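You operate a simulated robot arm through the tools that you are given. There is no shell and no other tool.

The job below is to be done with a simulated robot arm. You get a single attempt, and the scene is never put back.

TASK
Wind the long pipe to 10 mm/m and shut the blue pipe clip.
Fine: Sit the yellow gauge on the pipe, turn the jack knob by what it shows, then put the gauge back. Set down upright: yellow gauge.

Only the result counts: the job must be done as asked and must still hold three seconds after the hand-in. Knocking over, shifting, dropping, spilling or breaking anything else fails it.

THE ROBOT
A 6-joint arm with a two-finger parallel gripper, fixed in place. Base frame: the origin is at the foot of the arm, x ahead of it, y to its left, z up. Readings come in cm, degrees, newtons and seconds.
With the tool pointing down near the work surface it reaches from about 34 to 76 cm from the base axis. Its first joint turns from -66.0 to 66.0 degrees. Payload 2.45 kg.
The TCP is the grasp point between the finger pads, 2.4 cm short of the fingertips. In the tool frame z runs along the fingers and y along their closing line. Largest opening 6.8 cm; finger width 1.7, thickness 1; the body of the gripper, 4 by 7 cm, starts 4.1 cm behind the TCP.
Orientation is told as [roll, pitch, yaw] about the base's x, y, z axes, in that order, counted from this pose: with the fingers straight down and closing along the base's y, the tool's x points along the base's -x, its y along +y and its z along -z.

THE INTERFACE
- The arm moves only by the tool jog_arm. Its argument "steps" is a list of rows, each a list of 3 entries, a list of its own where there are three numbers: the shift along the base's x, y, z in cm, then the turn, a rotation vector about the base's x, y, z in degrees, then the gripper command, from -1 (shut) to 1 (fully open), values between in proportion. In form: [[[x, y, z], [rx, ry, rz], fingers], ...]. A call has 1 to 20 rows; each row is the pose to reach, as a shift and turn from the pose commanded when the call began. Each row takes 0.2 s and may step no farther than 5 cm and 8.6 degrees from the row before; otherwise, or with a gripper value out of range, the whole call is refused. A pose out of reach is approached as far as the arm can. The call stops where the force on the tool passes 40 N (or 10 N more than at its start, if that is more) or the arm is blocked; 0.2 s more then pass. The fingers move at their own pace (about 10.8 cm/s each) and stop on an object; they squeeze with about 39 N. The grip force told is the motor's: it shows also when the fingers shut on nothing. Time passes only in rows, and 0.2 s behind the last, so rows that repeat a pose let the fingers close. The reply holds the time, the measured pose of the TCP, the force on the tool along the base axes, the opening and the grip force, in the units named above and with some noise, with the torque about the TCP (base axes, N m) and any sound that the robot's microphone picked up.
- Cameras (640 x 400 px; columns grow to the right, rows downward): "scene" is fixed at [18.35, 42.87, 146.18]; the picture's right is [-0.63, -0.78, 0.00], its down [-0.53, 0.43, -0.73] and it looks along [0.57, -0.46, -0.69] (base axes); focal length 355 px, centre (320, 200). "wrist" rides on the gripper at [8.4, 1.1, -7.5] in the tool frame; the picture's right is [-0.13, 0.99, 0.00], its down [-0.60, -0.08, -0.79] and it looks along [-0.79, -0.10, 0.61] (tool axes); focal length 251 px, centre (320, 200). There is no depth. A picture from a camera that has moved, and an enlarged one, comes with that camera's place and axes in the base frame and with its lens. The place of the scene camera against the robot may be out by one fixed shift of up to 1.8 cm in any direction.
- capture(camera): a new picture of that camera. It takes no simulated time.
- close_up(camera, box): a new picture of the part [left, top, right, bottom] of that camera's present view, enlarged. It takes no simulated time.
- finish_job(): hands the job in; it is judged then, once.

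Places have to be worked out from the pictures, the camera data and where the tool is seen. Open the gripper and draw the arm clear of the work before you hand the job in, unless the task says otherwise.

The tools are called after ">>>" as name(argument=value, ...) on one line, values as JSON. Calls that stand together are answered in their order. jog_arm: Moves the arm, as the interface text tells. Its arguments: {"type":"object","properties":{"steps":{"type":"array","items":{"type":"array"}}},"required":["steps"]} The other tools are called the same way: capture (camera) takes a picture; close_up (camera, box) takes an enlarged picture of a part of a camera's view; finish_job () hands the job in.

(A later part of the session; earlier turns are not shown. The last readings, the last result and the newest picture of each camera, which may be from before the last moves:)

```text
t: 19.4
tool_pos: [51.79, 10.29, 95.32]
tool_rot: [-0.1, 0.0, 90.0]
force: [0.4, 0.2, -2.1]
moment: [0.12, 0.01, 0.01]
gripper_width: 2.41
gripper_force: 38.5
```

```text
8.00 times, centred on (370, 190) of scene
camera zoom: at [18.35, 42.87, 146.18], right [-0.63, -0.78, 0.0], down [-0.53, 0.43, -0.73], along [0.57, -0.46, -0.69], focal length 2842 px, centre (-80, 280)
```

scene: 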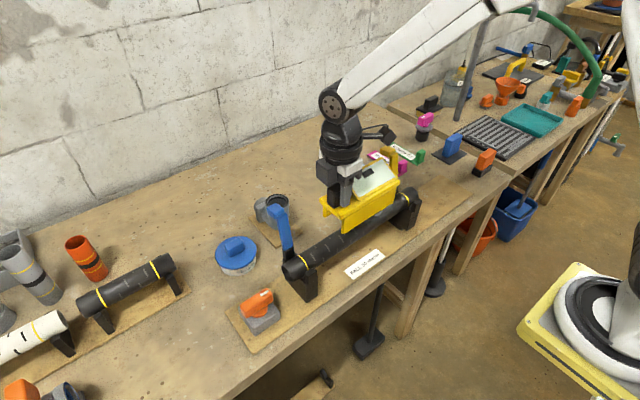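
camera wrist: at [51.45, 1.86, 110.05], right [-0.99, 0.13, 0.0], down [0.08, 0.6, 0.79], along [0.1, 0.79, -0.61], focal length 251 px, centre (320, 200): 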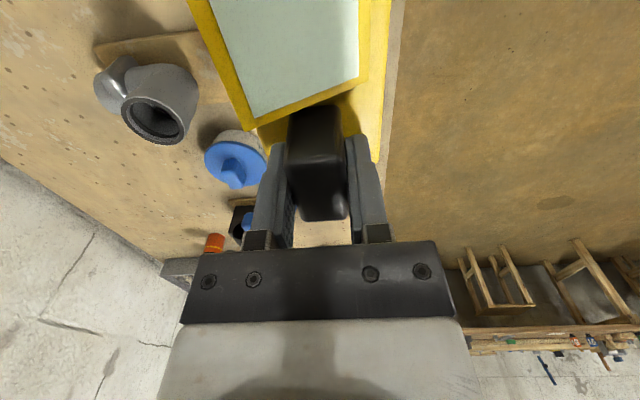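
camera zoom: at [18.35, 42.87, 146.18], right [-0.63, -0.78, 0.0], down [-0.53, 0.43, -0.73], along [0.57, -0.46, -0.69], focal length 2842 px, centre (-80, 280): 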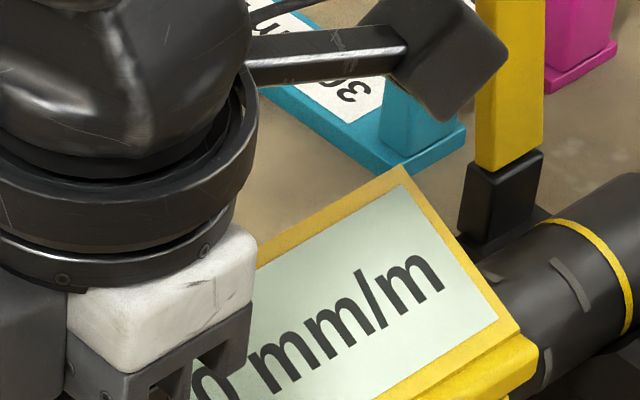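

The display has switched on and shows "…0 mm/m", partly hidden by the gripper. I'll settle the gauge onto the pipe before releasing.

>>> jog_arm(steps=[[[0, 0, -0.1], [0, 0, 0], -1], [[0, 0, -0.2], [0, 0, 0], -1], [[0, 0, -0.2], [0, 0, 0], -1]])

>>> close_up(camera="scene", box=[310, 165, 410, 227])

```text
t: 20.2
tool_pos: [51.72, 10.11, 95.04]
tool_rot: [0.0, 0.0, 90.0]
force: [1.0, -0.2, -1.4]
moment: [0.15, 0.01, 0.01]
gripper_width: 2.38
gripper_force: 39.2
```

```text
6.40 times, centred on (360, 196) of scene
camera zoom: at [18.35, 42.87, 146.18], right [-0.63, -0.78, 0.0], down [-0.53, 0.43, -0.73], along [0.57, -0.46, -0.69], focal length 2273 px, centre (64, 226)
```

zoom: 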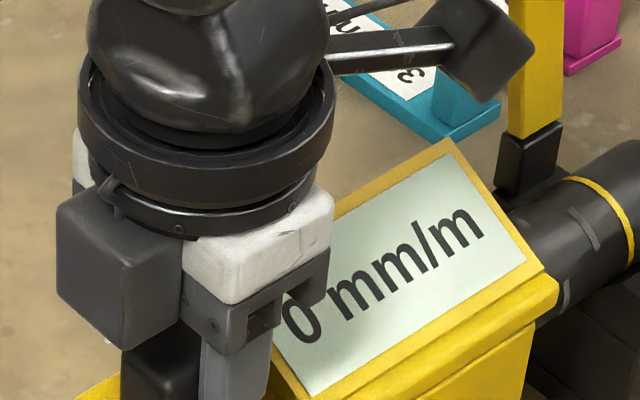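

>>> jog_arm(steps=[[[0, 0, -0.1], [0, 0, 0], -1], [[0, 0, -0.2], [0, 0, 0], -1], [[0, 0, -0.2], [0, 0, 0], -1]])

```text
t: 21.0
tool_pos: [51.79, 10.18, 94.87]
tool_rot: [0.0, 0.1, 90.0]
force: [0.7, -0.3, -2.6]
moment: [0.13, 0.0, 0.01]
gripper_width: 2.39
gripper_force: 38.9
```

>>> jog_arm(steps=[[[0, 0, -0.1], [0, 0, 0], -1], [[0, 0, -0.2], [0, 0, 0], -1], [[0, 0, -0.2], [0, 0, 0], -1]])

>>> close_up(camera="scene", box=[300, 205, 380, 255])

```text
t: 21.8
tool_pos: [51.81, 10.2, 94.72]
tool_rot: [0.0, 0.0, 90.0]
force: [-2.1, -4.5, 13.9]
moment: [-1.1, 0.1, -0.09]
gripper_width: 2.37
gripper_force: 39.0
```

```text
8.00 times, centred on (340, 230) of scene
camera zoom: at [18.32, 42.86, 146.19], right [-0.63, -0.78, 0.0], down [-0.53, 0.43, -0.73], along [0.57, -0.46, -0.69], focal length 2842 px, centre (160, -40)
```

zoom: 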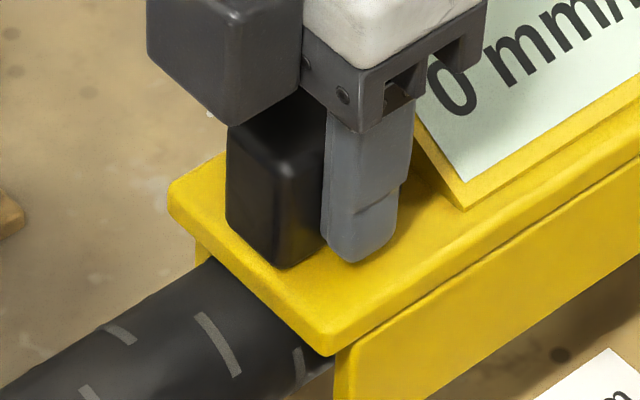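

Contact made: about 14 N up, centred near the middle of the gauge. I'll back off 1 mm to unload, then open the fingers just a little to release without disturbing it.

>>> jog_arm(steps=[[[0, 0, 0.12], [0, 0, 0], -1], [[0, 0, 0.12], [0, 0, 0], -1]])

>>> close_up(camera="scene", box=[310, 165, 410, 227])

```text
t: 22.4
tool_pos: [51.7, 10.26, 94.68]
tool_rot: [0.0, -0.1, 90.0]
force: [2.2, -0.5, 4.5]
moment: [-0.52, -0.11, 0.14]
gripper_width: 2.37
gripper_force: 39.0
```

```text
6.40 times, centred on (360, 196) of scene
camera zoom: at [18.35, 42.87, 146.19], right [-0.63, -0.78, 0.0], down [-0.53, 0.43, -0.73], along [0.57, -0.46, -0.69], focal length 2273 px, centre (64, 226)
```

zoom: 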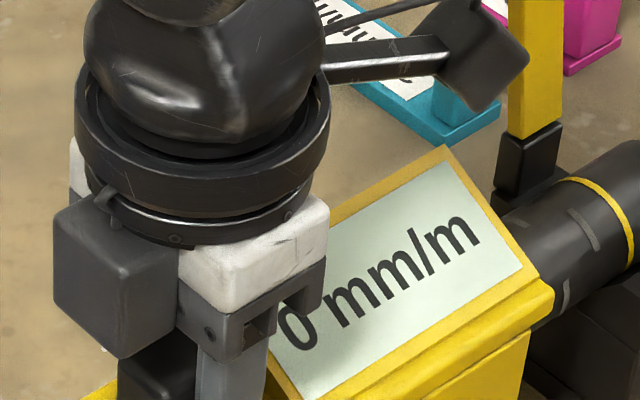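

Residual load is small now. I'll open the fingers and wait to see whether the gauge stays seated.

>>> jog_arm(steps=[[[0, 0, 0], [0, 0, 0], -0.1], [[0, 0, 0], [0, 0, 0], 0.2], [[0, 0, 0], [0, 0, 0], 0.6], [[0, 0, 0], [0, 0, 0], 0.6]])

>>> close_up(camera="scene", box=[300, 165, 420, 240])

>>> capture(camera="wrist")

```text
t: 23.4
tool_pos: [51.87, 10.19, 94.66]
tool_rot: [0.0, -0.1, 90.0]
force: [0.7, 0.2, 0.0]
moment: [-0.02, -0.02, 0.0]
gripper_width: 5.44
gripper_force: 0.0
```

```text
5.33 times, centred on (360, 202) of scene
camera zoom: at [18.35, 42.87, 146.18], right [-0.63, -0.78, 0.0], down [-0.53, 0.43, -0.73], along [0.57, -0.46, -0.69], focal length 1894 px, centre (107, 187)
```

zoom: 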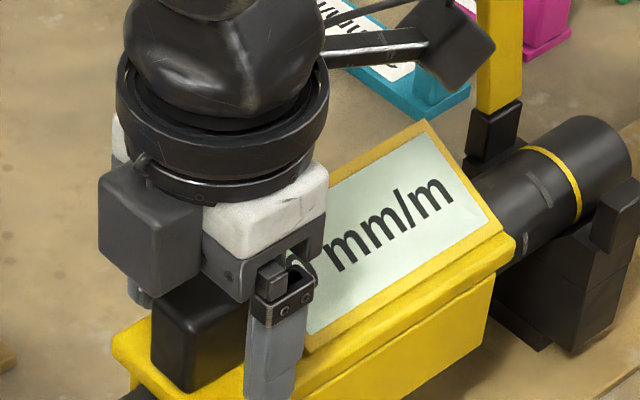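

```text
taken
camera wrist: at [50.87, 1.83, 102.18], right [-0.99, 0.13, 0.0], down [0.08, 0.6, 0.79], along [0.1, 0.79, -0.61], focal length 251 px, centre (320, 200)
```

wrist: 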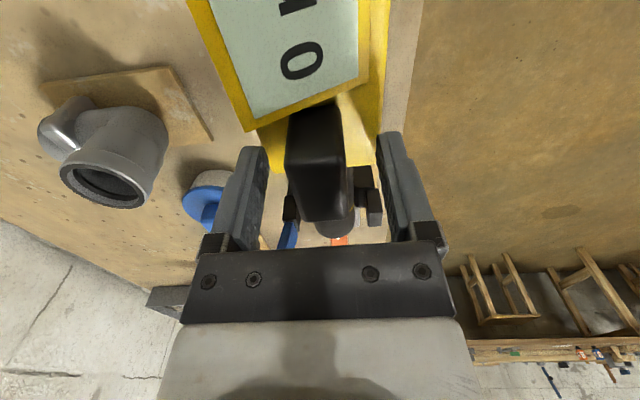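

The gauge stayed put and the force is zero. I'll rise straight up and clear the view to read the display.

>>> jog_arm(steps=[[[0, 0, 0], [0, 0, 0], 1], [[0, 0, 1], [0, 0, 0], 1], [[0, 0, 3], [0, 0, 0], 1], [[0, 0, 6], [0, 0, 0], 1], [[0, 0, 10], [0, 0, 0], 1], [[0, 0, 14], [0, 0, 0], 1], [[0, 0, 18], [0, 0, 0], 1]])

>>> capture(camera="scene")

>>> close_up(camera="scene", box=[300, 165, 420, 240])

>>> capture(camera="wrist")

```text
t: 25.0
tool_pos: [51.73, 10.02, 112.75]
tool_rot: [0.0, 0.0, 90.0]
force: [-1.0, 0.0, 0.0]
moment: [0.03, -0.01, -0.01]
gripper_width: 6.82
gripper_force: 0.1
```

```text
taken
```

scene: 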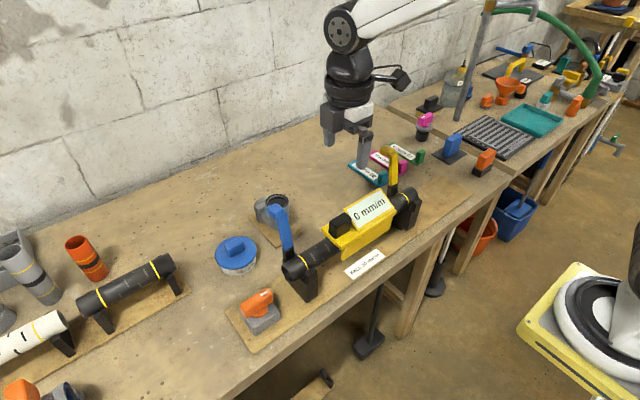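

```text
5.33 times, centred on (360, 202) of scene
camera zoom: at [18.35, 42.87, 146.18], right [-0.63, -0.78, 0.0], down [-0.53, 0.43, -0.73], along [0.57, -0.46, -0.69], focal length 1894 px, centre (107, 187)
```

zoom: 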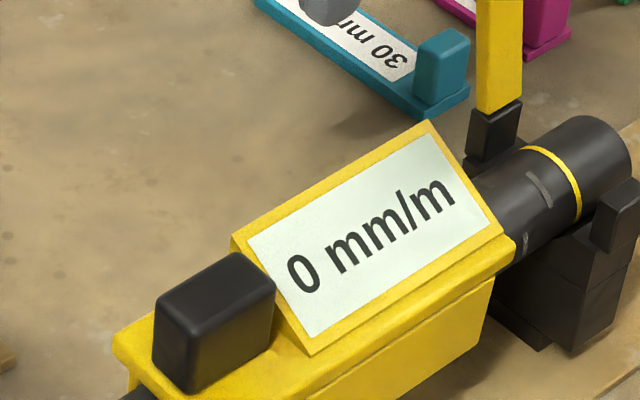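

```text
taken
camera wrist: at [50.71, 1.59, 120.31], right [-0.99, 0.13, 0.0], down [0.08, 0.6, 0.79], along [0.1, 0.79, -0.61], focal length 251 px, centre (320, 200)
```

wrist: 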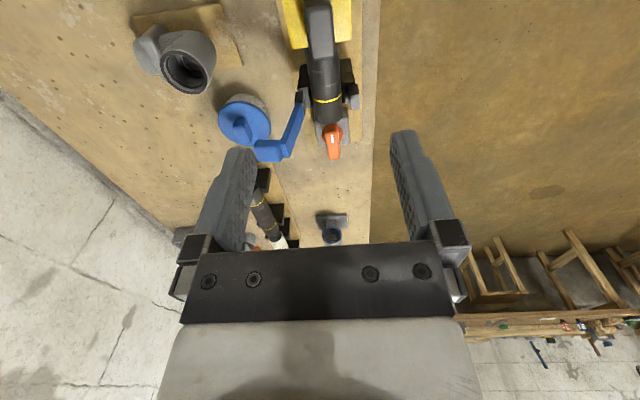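

The display reads "0 mm/m", so the pipe is level and must be raised to 10 using the knob, with the gauge left on for feedback. I'll measure the knob and the blue clip from here.

>>> close_up(camera="wrist", box=[240, 80, 400, 180])

>>> close_up(camera="wrist", box=[293, 105, 373, 155])

>>> close_up(camera="scene", box=[220, 270, 320, 332])

```text
4.00 times, centred on (320, 130) of wrist
camera zoom: at [50.71, 1.59, 120.31], right [-0.99, 0.13, 0.0], down [0.08, 0.6, 0.79], along [0.1, 0.79, -0.61], focal length 1006 px, centre (320, 480)
```

zoom: 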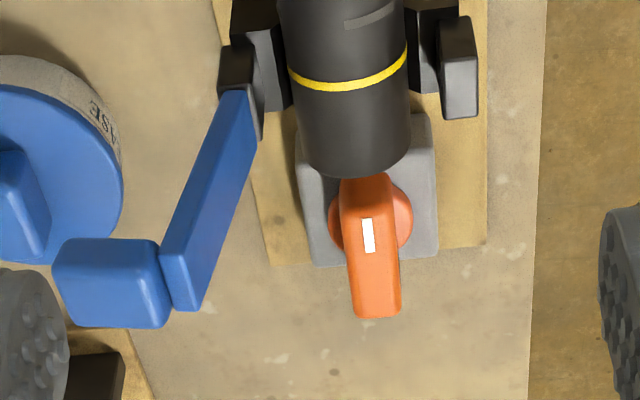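

```text
8.00 times, centred on (333, 130) of wrist
camera zoom: at [50.71, 1.59, 120.31], right [-0.99, 0.13, 0.0], down [0.08, 0.6, 0.79], along [0.1, 0.79, -0.61], focal length 2012 px, centre (216, 760)
```

zoom: 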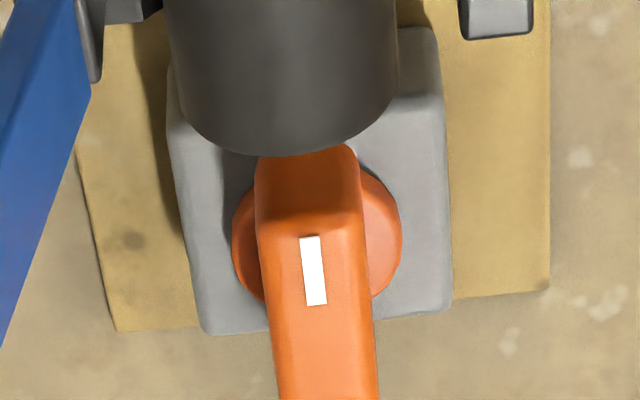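

```text
6.40 times, centred on (270, 301) of scene
camera zoom: at [18.35, 42.87, 146.18], right [-0.63, -0.78, 0.0], down [-0.53, 0.43, -0.73], along [0.57, -0.46, -0.69], focal length 2273 px, centre (640, -446)
```

zoom: 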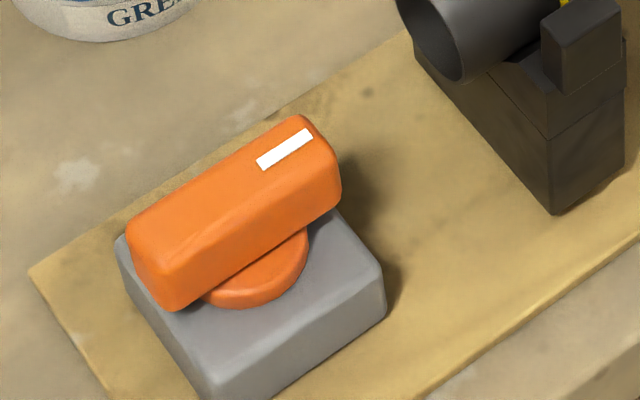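

The knob bar lies along y, centred at about [52.1, 29.65], with its top at z≈87.3 and the white mark at its -y end. To keep the wrist camera clear of the blue lever, I'll swing the tool to yaw -90° on the way to the knob.

>>> jog_arm(steps=[[[0, 1.5, 0], [0, 0, -8], 1], [[0, 3, 0], [0, 0, -16], 1], [[0, 4.5, 0], [0, 0, -24], 1], [[0, 6, 0], [0, 0, -32], 1], [[0, 7.5, 0], [0, 0, -40], 1], [[0, 9, 0], [0, 0, -48], 1], [[0, 10.5, 0], [0, 0, -56], 1], [[0, 12, 0], [0, 0, -64], 1], [[0, 13.5, 0], [0, 0, -72], 1], [[0, 15, 0], [0, 0, -80], 1], [[0, 16.5, 0], [0, 0, -88], 1], [[0, 18, 0], [0, 0, -96], 1], [[0.25, 19.45, 0], [0, 0, -104], 1]])

>>> capture(camera="scene")

```text
t: 27.8
tool_pos: [51.92, 29.7, 112.73]
tool_rot: [0.1, -0.1, -14.2]
force: [-0.1, -0.1, -0.6]
moment: [0.02, 0.01, 0.01]
gripper_width: 6.79
gripper_force: 0.1
```

```text
taken
```

scene: 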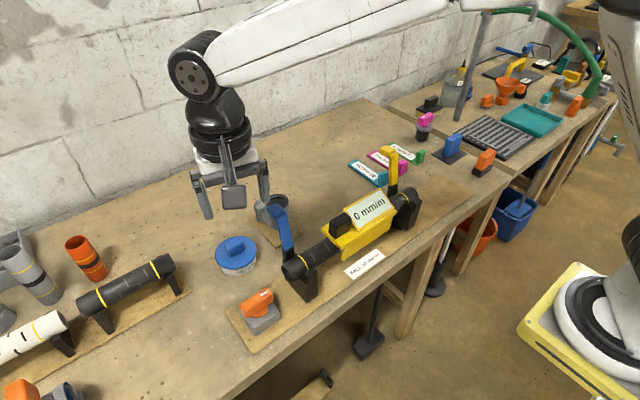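

The arm is above the knob area and the gauge still shows 0. I'll finish turning to yaw -90°.

>>> jog_arm(steps=[[[0, 0, 0], [0, 0, -8], 1], [[0, 0, 0], [0, 0, -16], 1], [[0, 0, 0], [0, 0, -24], 1], [[0, 0, 0], [0, 0, -32], 1], [[0, 0, 0], [0, 0, -40], 1], [[0, 0, 0], [0, 0, -48], 1], [[0, 0, 0], [0, 0, -56], 1], [[0, 0, 0], [0, 0, -64], 1], [[0, 0, 0], [0, 0, -72], 1], [[0, 0, 0], [0, 0, -76], 1], [[0, 0, 0], [0, 0, -76], 1]])

>>> capture(camera="wrist")

>>> close_up(camera="wrist", box=[220, 0, 420, 125])

```text
t: 30.2
tool_pos: [51.81, 29.64, 112.76]
tool_rot: [0.0, 0.0, -90.2]
force: [0.5, 0.2, 0.2]
moment: [0.02, 0.01, 0.02]
gripper_width: 6.81
gripper_force: 0.1
```

```text
taken
camera wrist: at [53.19, 38.03, 120.27], right [0.99, -0.13, 0.0], down [-0.08, -0.6, 0.79], along [-0.1, -0.79, -0.61], focal length 251 px, centre (320, 200)
```

wrist: 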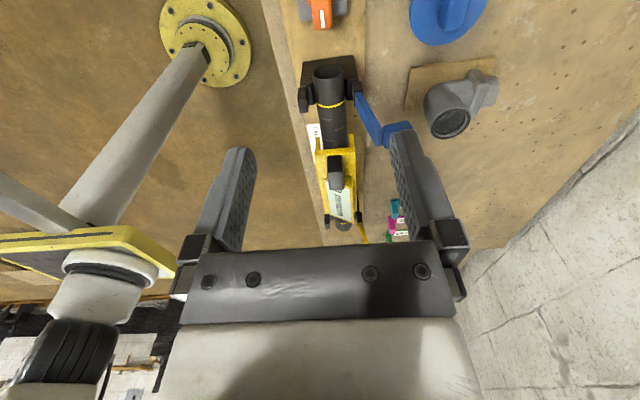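

```text
3.20 times, centred on (320, 62) of wrist
camera zoom: at [53.19, 38.03, 120.27], right [0.99, -0.13, 0.0], down [-0.08, -0.6, 0.79], along [-0.1, -0.79, -0.61], focal length 805 px, centre (320, 640)
```

zoom: 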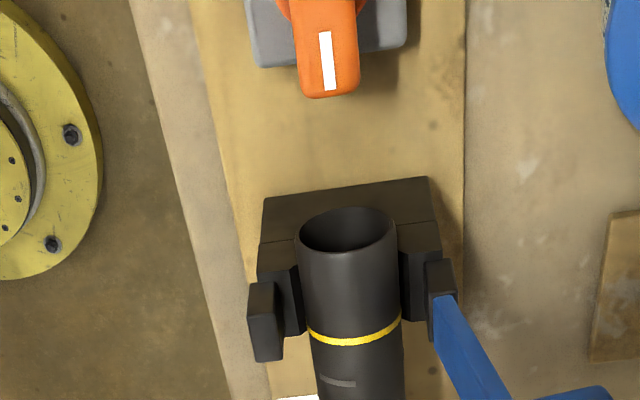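

Yaw -90° was reachable. From this side the knob bar measures x 51.1–53.2 with its axis near [52.15, 29.65], matching the TCP. I'll descend above it.

>>> jog_arm(steps=[[[0.05, 0, -4], [0, 0, 0], 1], [[0.05, 0, -8], [0, 0, 0], 1], [[0.05, 0, -12], [0, 0, 0], 1], [[0.05, 0, -16], [0, 0, 0], 1], [[0.05, 0, -19], [0, 0, 0], 1], [[0.05, 0, -20.5], [0, 0, 0], 1], [[0.05, 0, -20.5], [0, 0, 0], 1]])

>>> capture(camera="wrist")

>>> close_up(camera="scene", box=[210, 245, 330, 320])

```text
t: 31.8
tool_pos: [52.02, 29.62, 92.2]
tool_rot: [0.1, -0.1, -90.0]
force: [0.2, 0.7, 0.2]
moment: [0.0, -0.02, 0.01]
gripper_width: 6.79
gripper_force: 0.1
```

```text
taken
camera wrist: at [53.22, 38.03, 99.59], right [0.99, -0.13, 0.0], down [-0.08, -0.6, 0.79], along [-0.1, -0.79, -0.61], focal length 251 px, centre (320, 200)
```

wrist: 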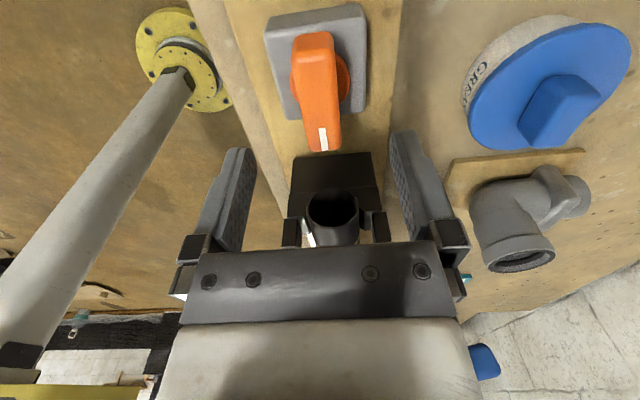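

```text
5.33 times, centred on (270, 282) of scene
camera zoom: at [18.35, 42.87, 146.18], right [-0.63, -0.78, 0.0], down [-0.53, 0.43, -0.73], along [0.57, -0.46, -0.69], focal length 1894 px, centre (587, -240)
```

zoom: 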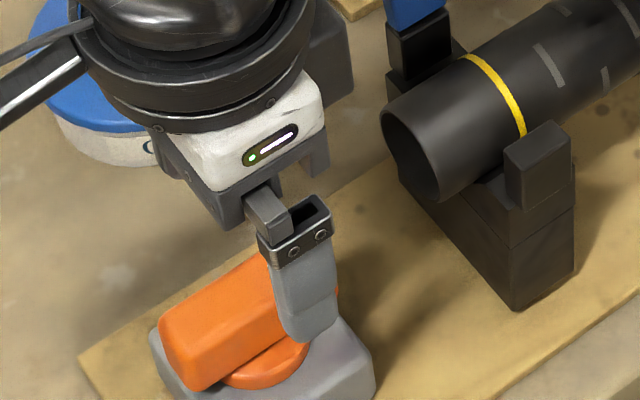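

Alignment is good. I'll lower so the fingertips straddle the bar, with tips at about z=85.2 and clear of the box, then close gently.

>>> jog_arm(steps=[[[0, 0, -1.5], [0, 0, 0], 1], [[0, 0, -3], [0, 0, 0], 1], [[0, 0, -4], [0, 0, 0], 1], [[0, 0, -4.6], [0, 0, 0], 1], [[0, 0, -4.6], [0, 0, 0], 1]])

>>> capture(camera="wrist")

>>> close_up(camera="scene", box=[210, 265, 310, 327])

```text
t: 33.0
tool_pos: [51.94, 29.57, 87.56]
tool_rot: [-0.1, 0.0, -90.0]
force: [-0.1, 0.2, -0.5]
moment: [-0.03, 0.03, 0.02]
gripper_width: 6.79
gripper_force: 0.1
```

```text
taken
camera wrist: at [53.27, 38.01, 95.1], right [0.99, -0.13, 0.0], down [-0.08, -0.6, 0.79], along [-0.1, -0.79, -0.61], focal length 251 px, centre (320, 200)
```

wrist: 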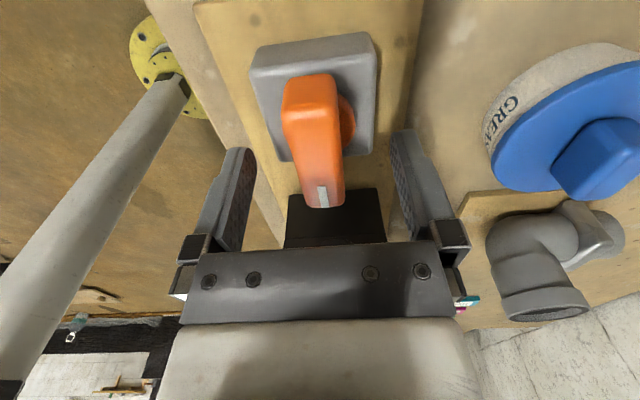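

```text
6.40 times, centred on (260, 296) of scene
camera zoom: at [18.35, 42.87, 146.18], right [-0.63, -0.78, 0.0], down [-0.53, 0.43, -0.73], along [0.57, -0.46, -0.69], focal length 2273 px, centre (704, -414)
```

zoom: 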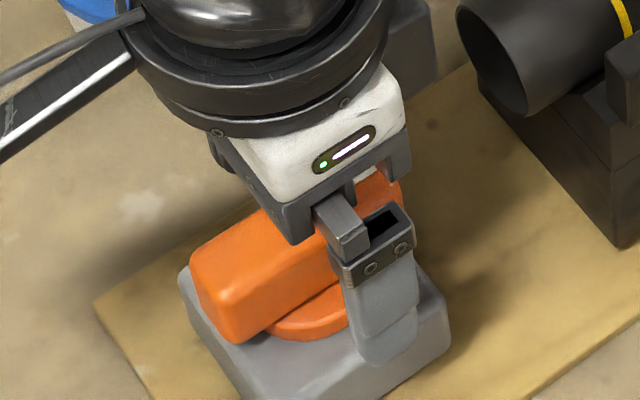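

The fingers straddle the bar with no contact. Closing now.

>>> jog_arm(steps=[[[0, 0, 0], [0, 0, 0], 0.2], [[0, 0, 0], [0, 0, 0], -0.2], [[0, 0, 0], [0, 0, 0], -1], [[0, 0, 0], [0, 0, 0], -1], [[0, 0, 0], [0, 0, 0], -1]])

>>> close_up(camera="scene", box=[300, 165, 420, 240])

```text
t: 34.2
tool_pos: [51.96, 29.68, 87.66]
tool_rot: [0.0, -0.1, -90.0]
force: [-0.4, 0.6, -0.1]
moment: [0.02, -0.05, 0.04]
gripper_width: 2.19
gripper_force: 38.7
```

```text
5.33 times, centred on (360, 202) of scene
camera zoom: at [18.35, 42.87, 146.18], right [-0.63, -0.78, 0.0], down [-0.53, 0.43, -0.73], along [0.57, -0.46, -0.69], focal length 1894 px, centre (107, 187)
```

zoom: 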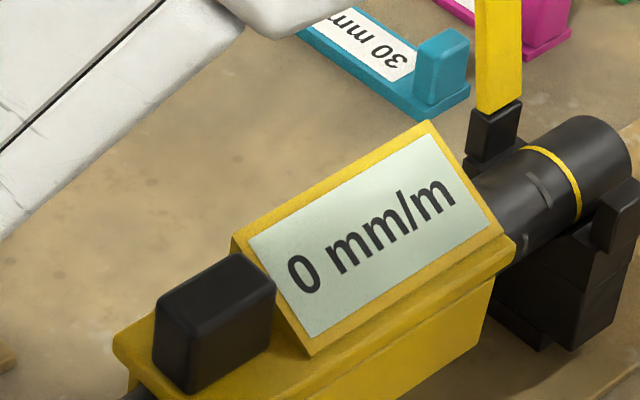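

I'm holding the knob bar at 2.19 cm and can see the display at the same time. I'll turn +10° counter-clockwise as a test and watch the torque and the display.

>>> jog_arm(steps=[[[0, 0, 0], [0, 0, 3], -1], [[0, 0, 0], [0, 0, 6], -1], [[0, 0, 0], [0, 0, 10], -1], [[0, 0, 0], [0, 0, 10], -1]])

>>> close_up(camera="scene", box=[300, 165, 420, 240])

>>> close_up(camera="scene", box=[210, 265, 310, 327])

```text
t: 35.2
tool_pos: [52.06, 29.58, 87.65]
tool_rot: [0.0, 0.0, -80.0]
force: [6.6, 5.7, -16.5]
moment: [0.39, -0.11, 0.04]
gripper_width: 2.17
gripper_force: 39.3
```

```text
5.33 times, centred on (360, 202) of scene
camera zoom: at [18.4, 42.9, 146.17], right [-0.63, -0.78, 0.0], down [-0.53, 0.43, -0.73], along [0.57, -0.46, -0.69], focal length 1894 px, centre (107, 187)
```

zoom: 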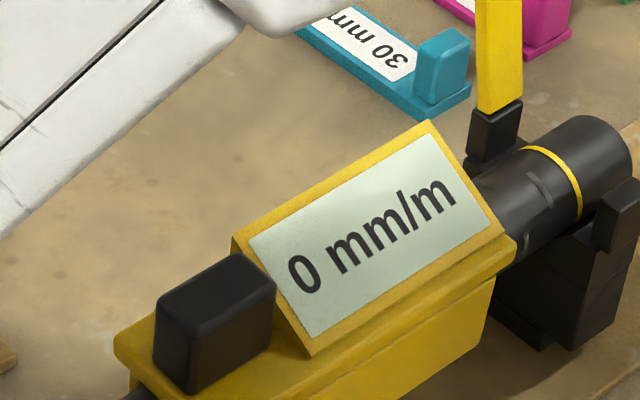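

```text
6.40 times, centred on (260, 296) of scene
camera zoom: at [18.4, 42.9, 146.17], right [-0.63, -0.78, 0.0], down [-0.53, 0.43, -0.73], along [0.57, -0.46, -0.69], focal length 2273 px, centre (704, -414)
```

zoom: 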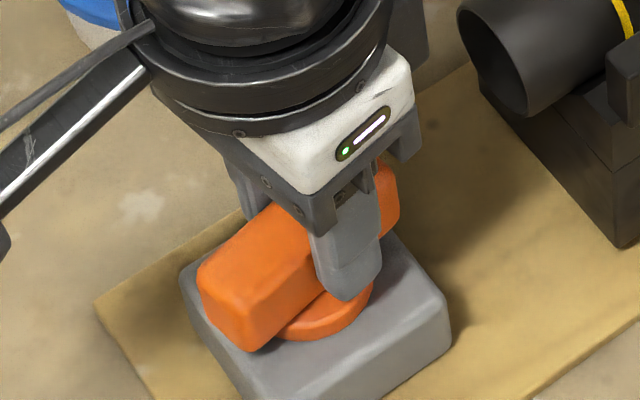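

The knob turned but the display still shows 0. There is some side and down load, 6.6/5.7/-16.5 N, from a slight offset between the TCP and the knob axis. I'll turn a bit further and watch how the loads develop.

>>> jog_arm(steps=[[[0, 0, 0], [0, 0, 3], -1], [[0, 0, 0], [0, 0, 6], -1], [[0, 0, 0], [0, 0, 10], -1], [[0, 0, 0], [0, 0, 10], -1]])

>>> close_up(camera="scene", box=[300, 165, 420, 240])

>>> close_up(camera="scene", box=[210, 265, 310, 327])

```text
t: 36.2
tool_pos: [52.05, 29.58, 87.63]
tool_rot: [0.0, 0.0, -69.8]
force: [16.6, 3.6, -24.7]
moment: [0.41, 0.09, -0.11]
gripper_width: 2.18
gripper_force: 38.9
```

```text
5.33 times, centred on (360, 202) of scene
camera zoom: at [18.44, 42.9, 146.16], right [-0.63, -0.78, 0.0], down [-0.53, 0.43, -0.73], along [0.57, -0.46, -0.69], focal length 1894 px, centre (107, 187)
```

zoom: 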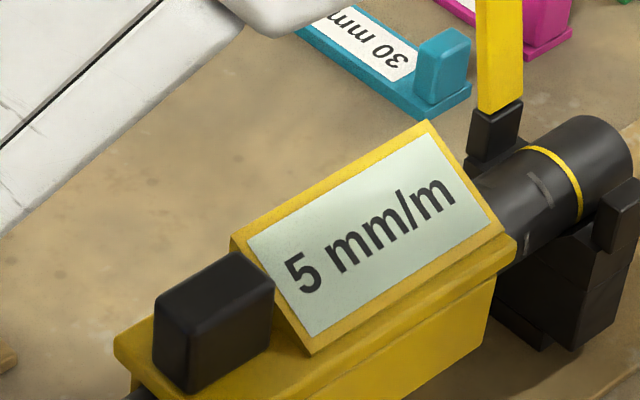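

```text
6.40 times, centred on (260, 296) of scene
camera zoom: at [18.44, 42.9, 146.16], right [-0.63, -0.78, 0.0], down [-0.53, 0.43, -0.73], along [0.57, -0.46, -0.69], focal length 2273 px, centre (704, -414)
```

zoom: 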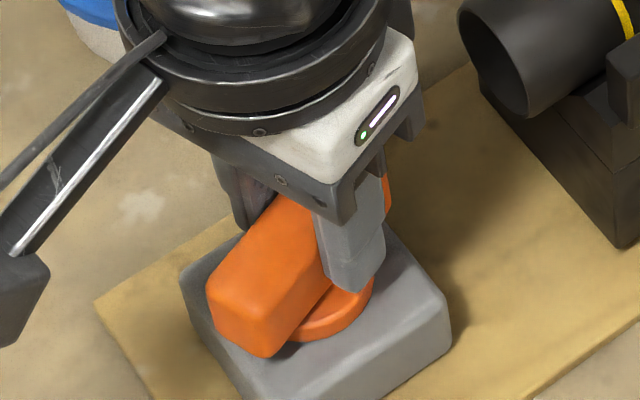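

After +20° of knob turn the display reads 5 mm/m, so this is the right direction and the display seems to step in 5s. The side loads are building up, so I'll nudge the tool toward the knob axis (+x and slightly down) to relieve them.

>>> jog_arm(steps=[[[0.08, 0.02, -0.1], [0, 0, 0], -1], [[0.15, 0.03, -0.2], [0, 0, 0], -1], [[0.15, 0.03, -0.2], [0, 0, 0], -1]])

>>> close_up(camera="scene", box=[300, 165, 420, 240])

```text
t: 37.0
tool_pos: [52.22, 29.6, 87.56]
tool_rot: [-0.2, 0.1, -70.0]
force: [-6.9, -4.7, 10.7]
moment: [-0.64, -0.21, 0.03]
gripper_width: 2.18
gripper_force: 38.9
```

```text
5.33 times, centred on (360, 202) of scene
camera zoom: at [18.31, 42.85, 146.2], right [-0.63, -0.78, 0.0], down [-0.53, 0.43, -0.73], along [0.57, -0.46, -0.69], focal length 1894 px, centre (107, 187)
```

zoom: 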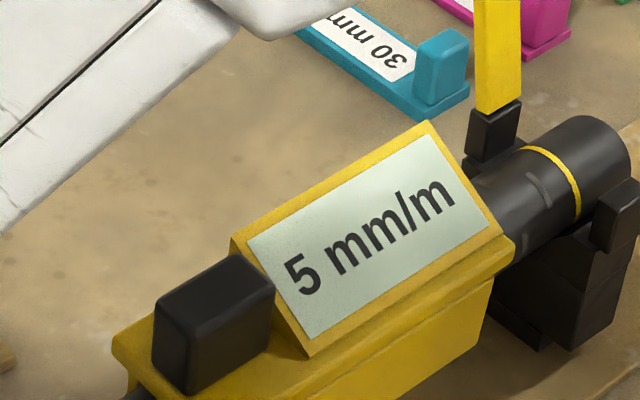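

Loads reversed, so the neutral point is about 60% of that nudge. The true knob axis looks about 0.3 cm further in +y, so the grasp point should drift slightly in +x as I turn. I'll continue in small turns with that correction.

>>> jog_arm(steps=[[[-0.03, -0.01, 0.05], [0, 0, 2.5], -1], [[-0.02, 0, 0.04], [0, 0, 5], -1], [[-0.02, 0, 0.04], [0, 0, 5], -1]])

>>> close_up(camera="scene", box=[300, 165, 420, 240])

```text
t: 37.8
tool_pos: [52.14, 29.6, 87.63]
tool_rot: [0.0, 0.0, -65.0]
force: [-3.3, -11.4, 23.1]
moment: [-0.49, 0.1, -0.02]
gripper_width: 2.2
gripper_force: 38.8
```

```text
5.33 times, centred on (360, 202) of scene
camera zoom: at [18.3, 42.82, 146.21], right [-0.63, -0.78, 0.0], down [-0.53, 0.43, -0.73], along [0.57, -0.46, -0.69], focal length 1894 px, centre (107, 187)
```

zoom: 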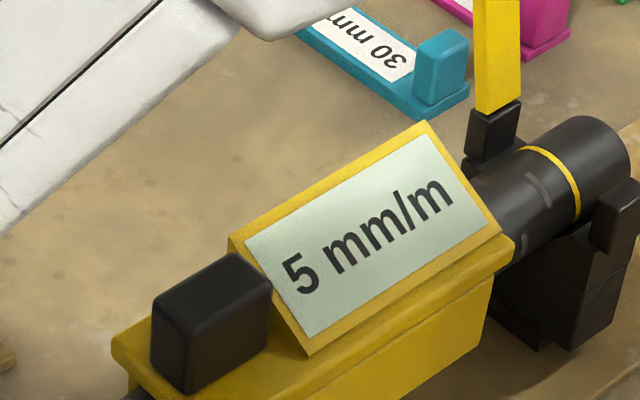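

>>> jog_arm(steps=[[[-0.02, -0.03, 0.07], [0, 0, 0], -1], [[-0.02, -0.04, 0.13], [0, 0, 0], -1], [[-0.02, -0.04, 0.13], [0, 0, 0], -1]])

```text
t: 38.6
tool_pos: [52.19, 29.76, 87.61]
tool_rot: [0.1, -0.2, -65.1]
force: [0.2, -2.8, 14.7]
moment: [-0.59, -0.16, 0.02]
gripper_width: 2.19
gripper_force: 39.0
```

>>> jog_arm(steps=[[[0.01, 0, 0.05], [0, 0, 2.5], -1], [[0.02, 0, 0.1], [0, 0, 5], -1], [[0.02, 0, 0.1], [0, 0, 5], -1]])

>>> close_up(camera="scene", box=[300, 165, 420, 240])

```text
t: 39.4
tool_pos: [52.21, 29.71, 87.6]
tool_rot: [0.0, 0.0, -60.0]
force: [7.8, 4.6, -12.8]
moment: [0.54, 0.03, -0.04]
gripper_width: 2.19
gripper_force: 38.4
```

```text
5.33 times, centred on (360, 202) of scene
camera zoom: at [18.39, 42.89, 146.17], right [-0.63, -0.78, 0.0], down [-0.53, 0.43, -0.73], along [0.57, -0.46, -0.69], focal length 1894 px, centre (107, 187)
```

zoom: 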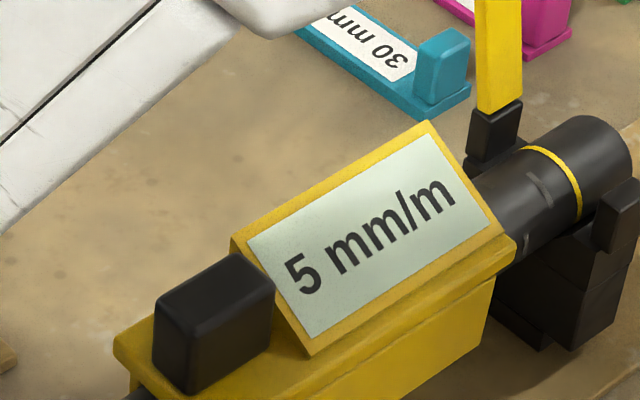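

At 30° of turn it still reads 5, with moderate loads. I'll continue another 5°.

>>> jog_arm(steps=[[[0.02, 0.01, -0.03], [0, 0, 2.5], -1], [[0.04, 0.02, -0.05], [0, 0, 5], -1], [[0.04, 0.02, -0.05], [0, 0, 5], -1]])

>>> close_up(camera="scene", box=[300, 165, 420, 240])

```text
t: 40.2
tool_pos: [52.36, 29.77, 87.58]
tool_rot: [-0.1, 0.0, -55.0]
force: [5.2, 7.0, -20.0]
moment: [0.84, 0.32, -0.02]
gripper_width: 2.2
gripper_force: 39.0
```

```text
5.33 times, centred on (360, 202) of scene
camera zoom: at [18.4, 42.91, 146.17], right [-0.63, -0.78, 0.0], down [-0.53, 0.43, -0.73], along [0.57, -0.46, -0.69], focal length 1894 px, centre (107, 187)
```

zoom: 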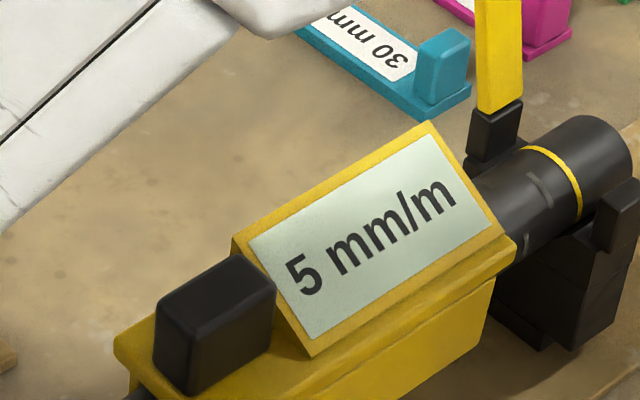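

>>> jog_arm(steps=[[[0.03, 0.02, -0.05], [0, 0, 2.5], -1], [[0.05, 0.03, -0.08], [0, 0, 5], -1], [[0.05, 0.03, -0.08], [0, 0, 5], -1]])

>>> close_up(camera="scene", box=[300, 165, 420, 240])

```text
t: 41.0
tool_pos: [52.36, 29.77, 87.75]
tool_rot: [-0.1, 0.0, -49.9]
force: [-2.8, 3.3, -8.5]
moment: [0.64, 0.52, 0.0]
gripper_width: 2.21
gripper_force: 38.2
```

```text
5.33 times, centred on (360, 202) of scene
camera zoom: at [18.36, 42.88, 146.18], right [-0.63, -0.78, 0.0], down [-0.53, 0.43, -0.73], along [0.57, -0.46, -0.69], focal length 1894 px, centre (107, 187)
```

zoom: 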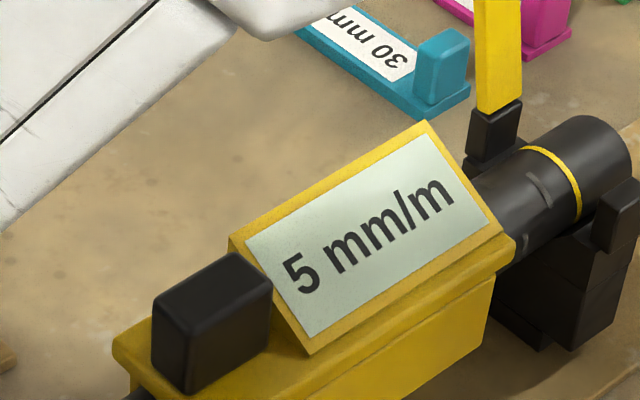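

>>> jog_arm(steps=[[[0.0, 0.02, -0.02], [0, 0, 2.5], -1], [[0.01, 0.03, -0.04], [0, 0, 5], -1], [[0.01, 0.03, -0.04], [0, 0, 5], -1]])

>>> close_up(camera="scene", box=[300, 165, 420, 240])

>>> close_up(camera="scene", box=[210, 265, 310, 327])

```text
t: 41.8
tool_pos: [52.34, 29.78, 87.62]
tool_rot: [-0.1, 0.0, -44.8]
force: [-7.0, 4.9, -0.3]
moment: [0.25, 0.5, 0.01]
gripper_width: 2.2
gripper_force: 39.3
```

```text
5.33 times, centred on (360, 202) of scene
camera zoom: at [18.34, 42.88, 146.18], right [-0.63, -0.78, 0.0], down [-0.53, 0.43, -0.73], along [0.57, -0.46, -0.69], focal length 1894 px, centre (107, 187)
```

zoom: 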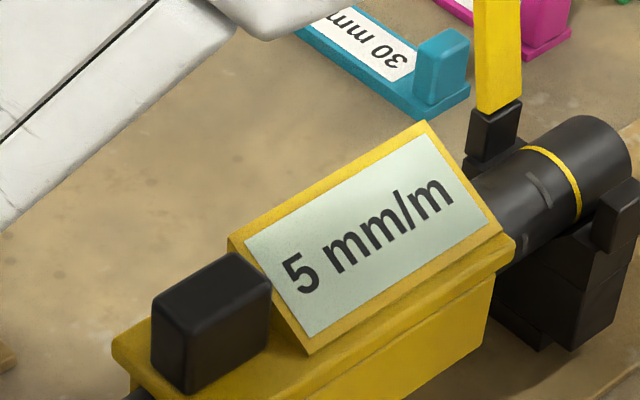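

```text
6.40 times, centred on (260, 296) of scene
camera zoom: at [18.34, 42.88, 146.18], right [-0.63, -0.78, 0.0], down [-0.53, 0.43, -0.73], along [0.57, -0.46, -0.69], focal length 2273 px, centre (704, -414)
```

zoom: 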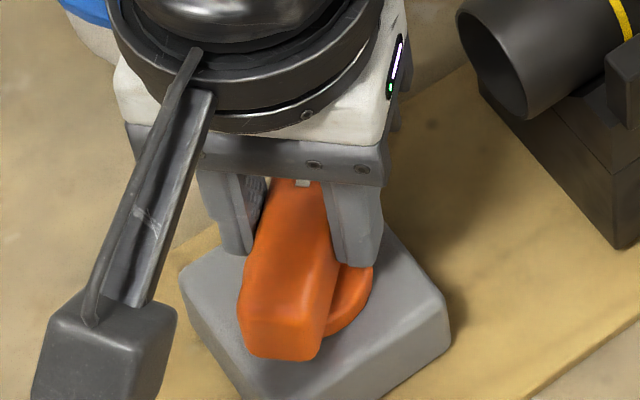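

The knob follows the tool and it still reads 5 at 45°. I'll continue toward the 5→10 transition.

>>> jog_arm(steps=[[[-0.03, 0.01, 0], [0, 0, 2.5], -1], [[-0.03, 0.02, 0], [0, 0, 5], -1], [[-0.03, 0.02, 0], [0, 0, 5], -1]])

>>> close_up(camera="scene", box=[300, 165, 420, 240])

```text
t: 42.6
tool_pos: [52.28, 29.75, 87.68]
tool_rot: [0.1, 0.0, -40.0]
force: [-6.6, 6.2, 4.1]
moment: [0.74, 0.94, -0.06]
gripper_width: 2.2
gripper_force: 38.8
```

```text
5.33 times, centred on (360, 202) of scene
camera zoom: at [18.33, 42.88, 146.18], right [-0.63, -0.78, 0.0], down [-0.53, 0.43, -0.73], along [0.57, -0.46, -0.69], focal length 1894 px, centre (107, 187)
```

zoom: 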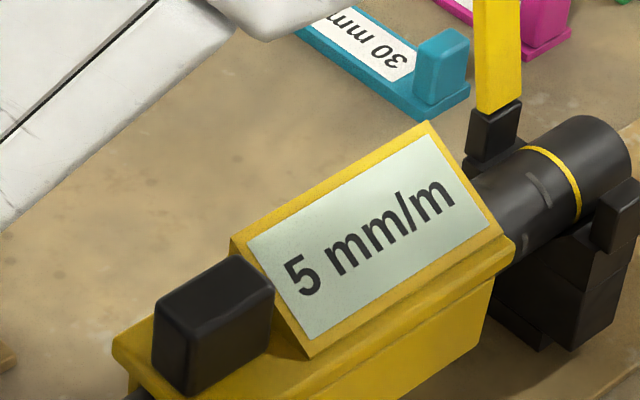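

>>> jog_arm(steps=[[[-0.03, 0.02, 0.02], [0, 0, 2.5], -1], [[-0.04, 0.04, 0.03], [0, 0, 5], -1], [[-0.04, 0.04, 0.03], [0, 0, 5], -1]])

>>> close_up(camera="scene", box=[300, 165, 420, 240])

```text
t: 43.4
tool_pos: [52.24, 29.69, 87.57]
tool_rot: [0.1, -0.1, -35.1]
force: [6.6, 3.5, -3.3]
moment: [0.54, 0.74, -0.09]
gripper_width: 2.19
gripper_force: 39.3
```

```text
5.33 times, centred on (360, 202) of scene
camera zoom: at [18.37, 42.88, 146.18], right [-0.63, -0.78, 0.0], down [-0.53, 0.43, -0.73], along [0.57, -0.46, -0.69], focal length 1894 px, centre (107, 187)
```

zoom: 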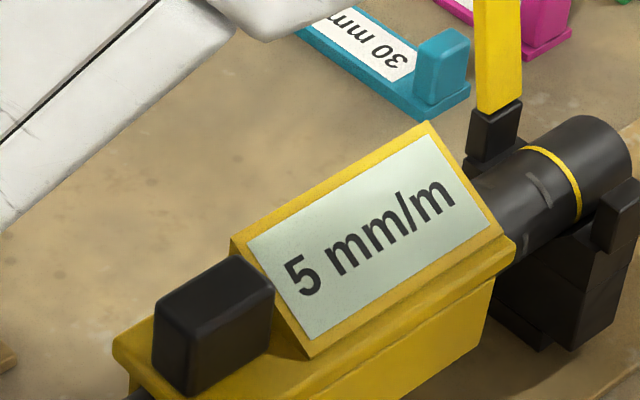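

>>> jog_arm(steps=[[[0.02, 0.02, 0], [0, 0, 2.5], -1], [[0.03, 0.04, 0], [0, 0, 5], -1], [[0.03, 0.04, 0], [0, 0, 5], -1]])

>>> close_up(camera="scene", box=[300, 165, 420, 240])

```text
t: 44.2
tool_pos: [52.24, 29.78, 87.57]
tool_rot: [0.0, -0.1, -29.9]
force: [5.9, -1.5, -3.0]
moment: [-0.56, -1.05, 0.06]
gripper_width: 2.2
gripper_force: 38.9
```

```text
5.33 times, centred on (360, 202) of scene
camera zoom: at [18.37, 42.87, 146.18], right [-0.63, -0.78, 0.0], down [-0.53, 0.43, -0.73], along [0.57, -0.46, -0.69], focal length 1894 px, centre (107, 187)
```

zoom: 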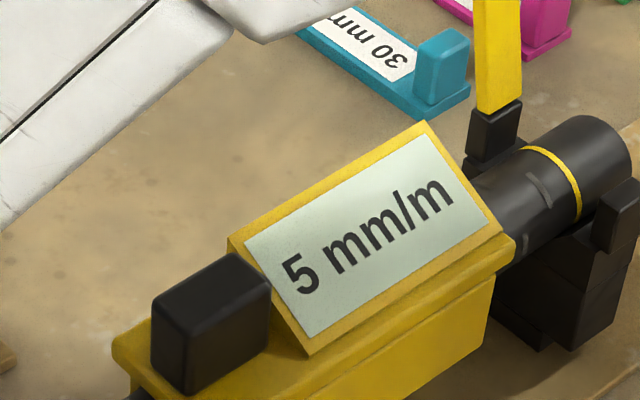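

>>> jog_arm(steps=[[[0.02, 0.02, 0], [0, 0, 2.5], -1], [[0.03, 0.03, 0], [0, 0, 5], -1], [[0.03, 0.03, 0], [0, 0, 5], -1]])

>>> close_up(camera="scene", box=[300, 165, 420, 240])

```text
t: 45.0
tool_pos: [52.39, 29.87, 87.58]
tool_rot: [0.0, 0.0, -25.0]
force: [7.3, -11.1, 3.4]
moment: [-0.4, -0.67, 0.03]
gripper_width: 2.19
gripper_force: 38.2
```

```text
5.33 times, centred on (360, 202) of scene
camera zoom: at [18.36, 42.84, 146.19], right [-0.63, -0.78, 0.0], down [-0.53, 0.43, -0.73], along [0.57, -0.46, -0.69], focal length 1894 px, centre (107, 187)
```

zoom: 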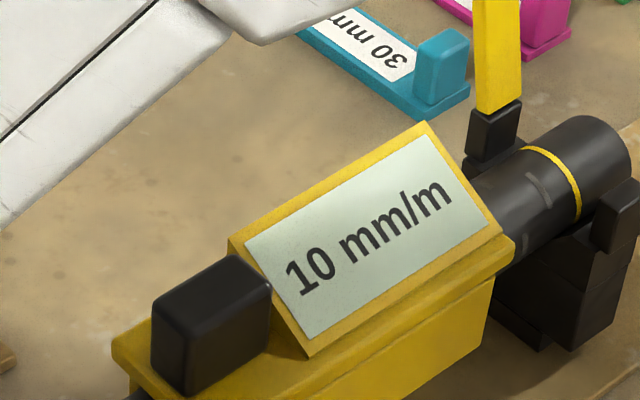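

At 65° it reads 10, so 0→5 falls in 10–20° and 5→10 in 60–65°, or about 48° of knob per 5 mm/m. To centre on a true 10, I'll look for the 10→15 transition and then return to the midpoint.

>>> jog_arm(steps=[[[0.04, -0.02, 0], [0, 0, 2.5], -1], [[0.05, -0.01, 0], [0, 0, 5], -1], [[0.06, -0.01, 0], [0, 0, 7.5], -1], [[0.07, 0.0, 0], [0, 0, 10], -1], [[0.07, 0.0, 0], [0, 0, 10], -1]])

>>> close_up(camera="scene", box=[300, 165, 420, 240])

```text
t: 46.2
tool_pos: [52.37, 29.78, 87.61]
tool_rot: [0.1, 0.0, -15.0]
force: [13.0, 4.7, -2.6]
moment: [0.04, 0.86, -0.09]
gripper_width: 2.2
gripper_force: 38.3
```

```text
5.33 times, centred on (360, 202) of scene
camera zoom: at [18.39, 42.89, 146.17], right [-0.63, -0.78, 0.0], down [-0.53, 0.43, -0.73], along [0.57, -0.46, -0.69], focal length 1894 px, centre (107, 187)
```

zoom: 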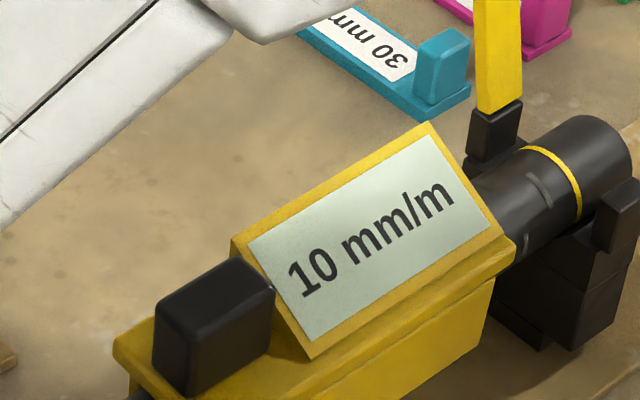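

>>> jog_arm(steps=[[[0.05, 0.02, 0], [0, 0, 2.5], -1], [[0.08, 0.04, 0], [0, 0, 5], -1], [[0.09, 0.05, 0], [0, 0, 7.5], -1], [[0.1, 0.06, 0], [0, 0, 10], -1], [[0.1, 0.06, 0], [0, 0, 10], -1]])

>>> close_up(camera="scene", box=[300, 165, 420, 240])

```text
t: 47.4
tool_pos: [52.37, 29.9, 87.7]
tool_rot: [0.0, 0.0, -5.0]
force: [-2.0, 5.4, 11.2]
moment: [0.04, -0.85, 0.02]
gripper_width: 2.18
gripper_force: 39.0
```

```text
5.33 times, centred on (360, 202) of scene
camera zoom: at [18.32, 42.87, 146.19], right [-0.63, -0.78, 0.0], down [-0.53, 0.43, -0.73], along [0.57, -0.46, -0.69], focal length 1894 px, centre (107, 187)
```

zoom: 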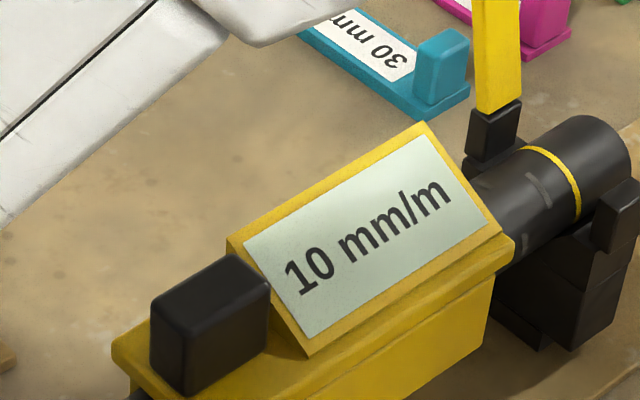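

>>> jog_arm(steps=[[[0.0, 0.02, 0.03], [0, 0, 2.5], -1], [[0.01, 0.04, 0.05], [0, 0, 5], -1], [[0.01, 0.05, 0.05], [0, 0, 7.5], -1], [[0.02, 0.07, 0.05], [0, 0, 10], -1], [[0.02, 0.07, 0.05], [0, 0, 10], -1]])

>>> close_up(camera="scene", box=[300, 165, 420, 240])

```text
t: 48.6
tool_pos: [52.42, 29.89, 87.63]
tool_rot: [-0.1, 0.1, 5.0]
force: [-4.1, 12.9, 5.7]
moment: [0.08, 0.77, -0.11]
gripper_width: 2.18
gripper_force: 38.6
```

```text
5.33 times, centred on (360, 202) of scene
camera zoom: at [18.33, 42.9, 146.18], right [-0.63, -0.78, 0.0], down [-0.53, 0.43, -0.73], along [0.57, -0.46, -0.69], focal length 1894 px, centre (107, 187)
```

zoom: 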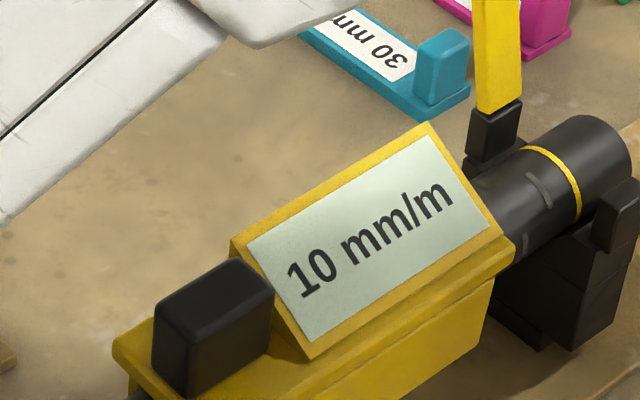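

>>> jog_arm(steps=[[[-0.02, 0.05, 0], [0, 0, 2.5], -1], [[-0.03, 0.09, 0], [0, 0, 5], -1], [[-0.03, 0.11, 0], [0, 0, 7.5], -1], [[-0.03, 0.11, 0], [0, 0, 7.5], -1]])

>>> close_up(camera="scene", box=[300, 165, 420, 240])

```text
t: 49.6
tool_pos: [52.38, 30.09, 87.76]
tool_rot: [-0.1, 0.3, 12.6]
force: [-7.5, 9.6, -13.9]
moment: [0.41, -0.89, -0.05]
gripper_width: 2.18
gripper_force: 38.9
```

```text
5.33 times, centred on (360, 202) of scene
camera zoom: at [18.35, 42.91, 146.17], right [-0.63, -0.78, 0.0], down [-0.53, 0.43, -0.73], along [0.57, -0.46, -0.69], focal length 1894 px, centre (107, 187)
```

zoom: 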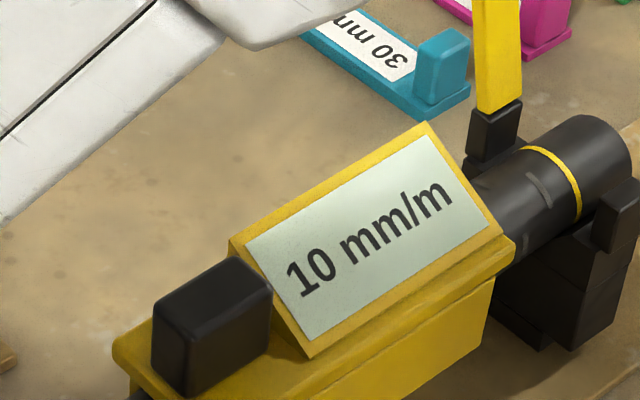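

>>> jog_arm(steps=[[[-0.03, 0.04, -0.04], [0, 0, 2.5], -1], [[-0.05, 0.06, -0.06], [0, 0, 5], -1], [[-0.05, 0.06, -0.06], [0, 0, 5], -1]])

>>> close_up(camera="scene", box=[300, 165, 420, 240])

```text
t: 50.4
tool_pos: [52.42, 30.13, 87.64]
tool_rot: [0.0, 0.0, 17.5]
force: [-2.6, 4.8, -4.7]
moment: [-0.33, 1.15, -0.05]
gripper_width: 2.19
gripper_force: 39.1
```

```text
5.33 times, centred on (360, 202) of scene
camera zoom: at [18.36, 42.89, 146.18], right [-0.63, -0.78, 0.0], down [-0.53, 0.43, -0.73], along [0.57, -0.46, -0.69], focal length 1894 px, centre (107, 187)
```

zoom: 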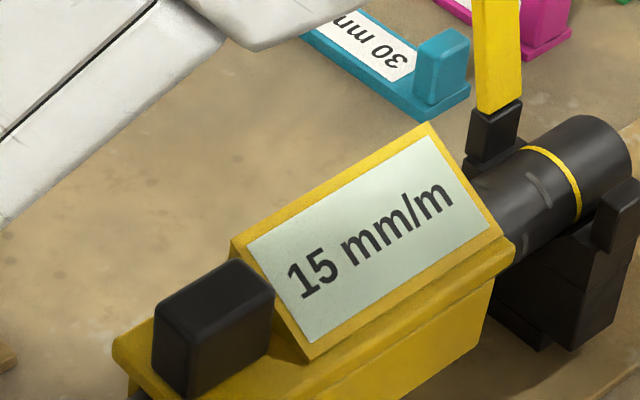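

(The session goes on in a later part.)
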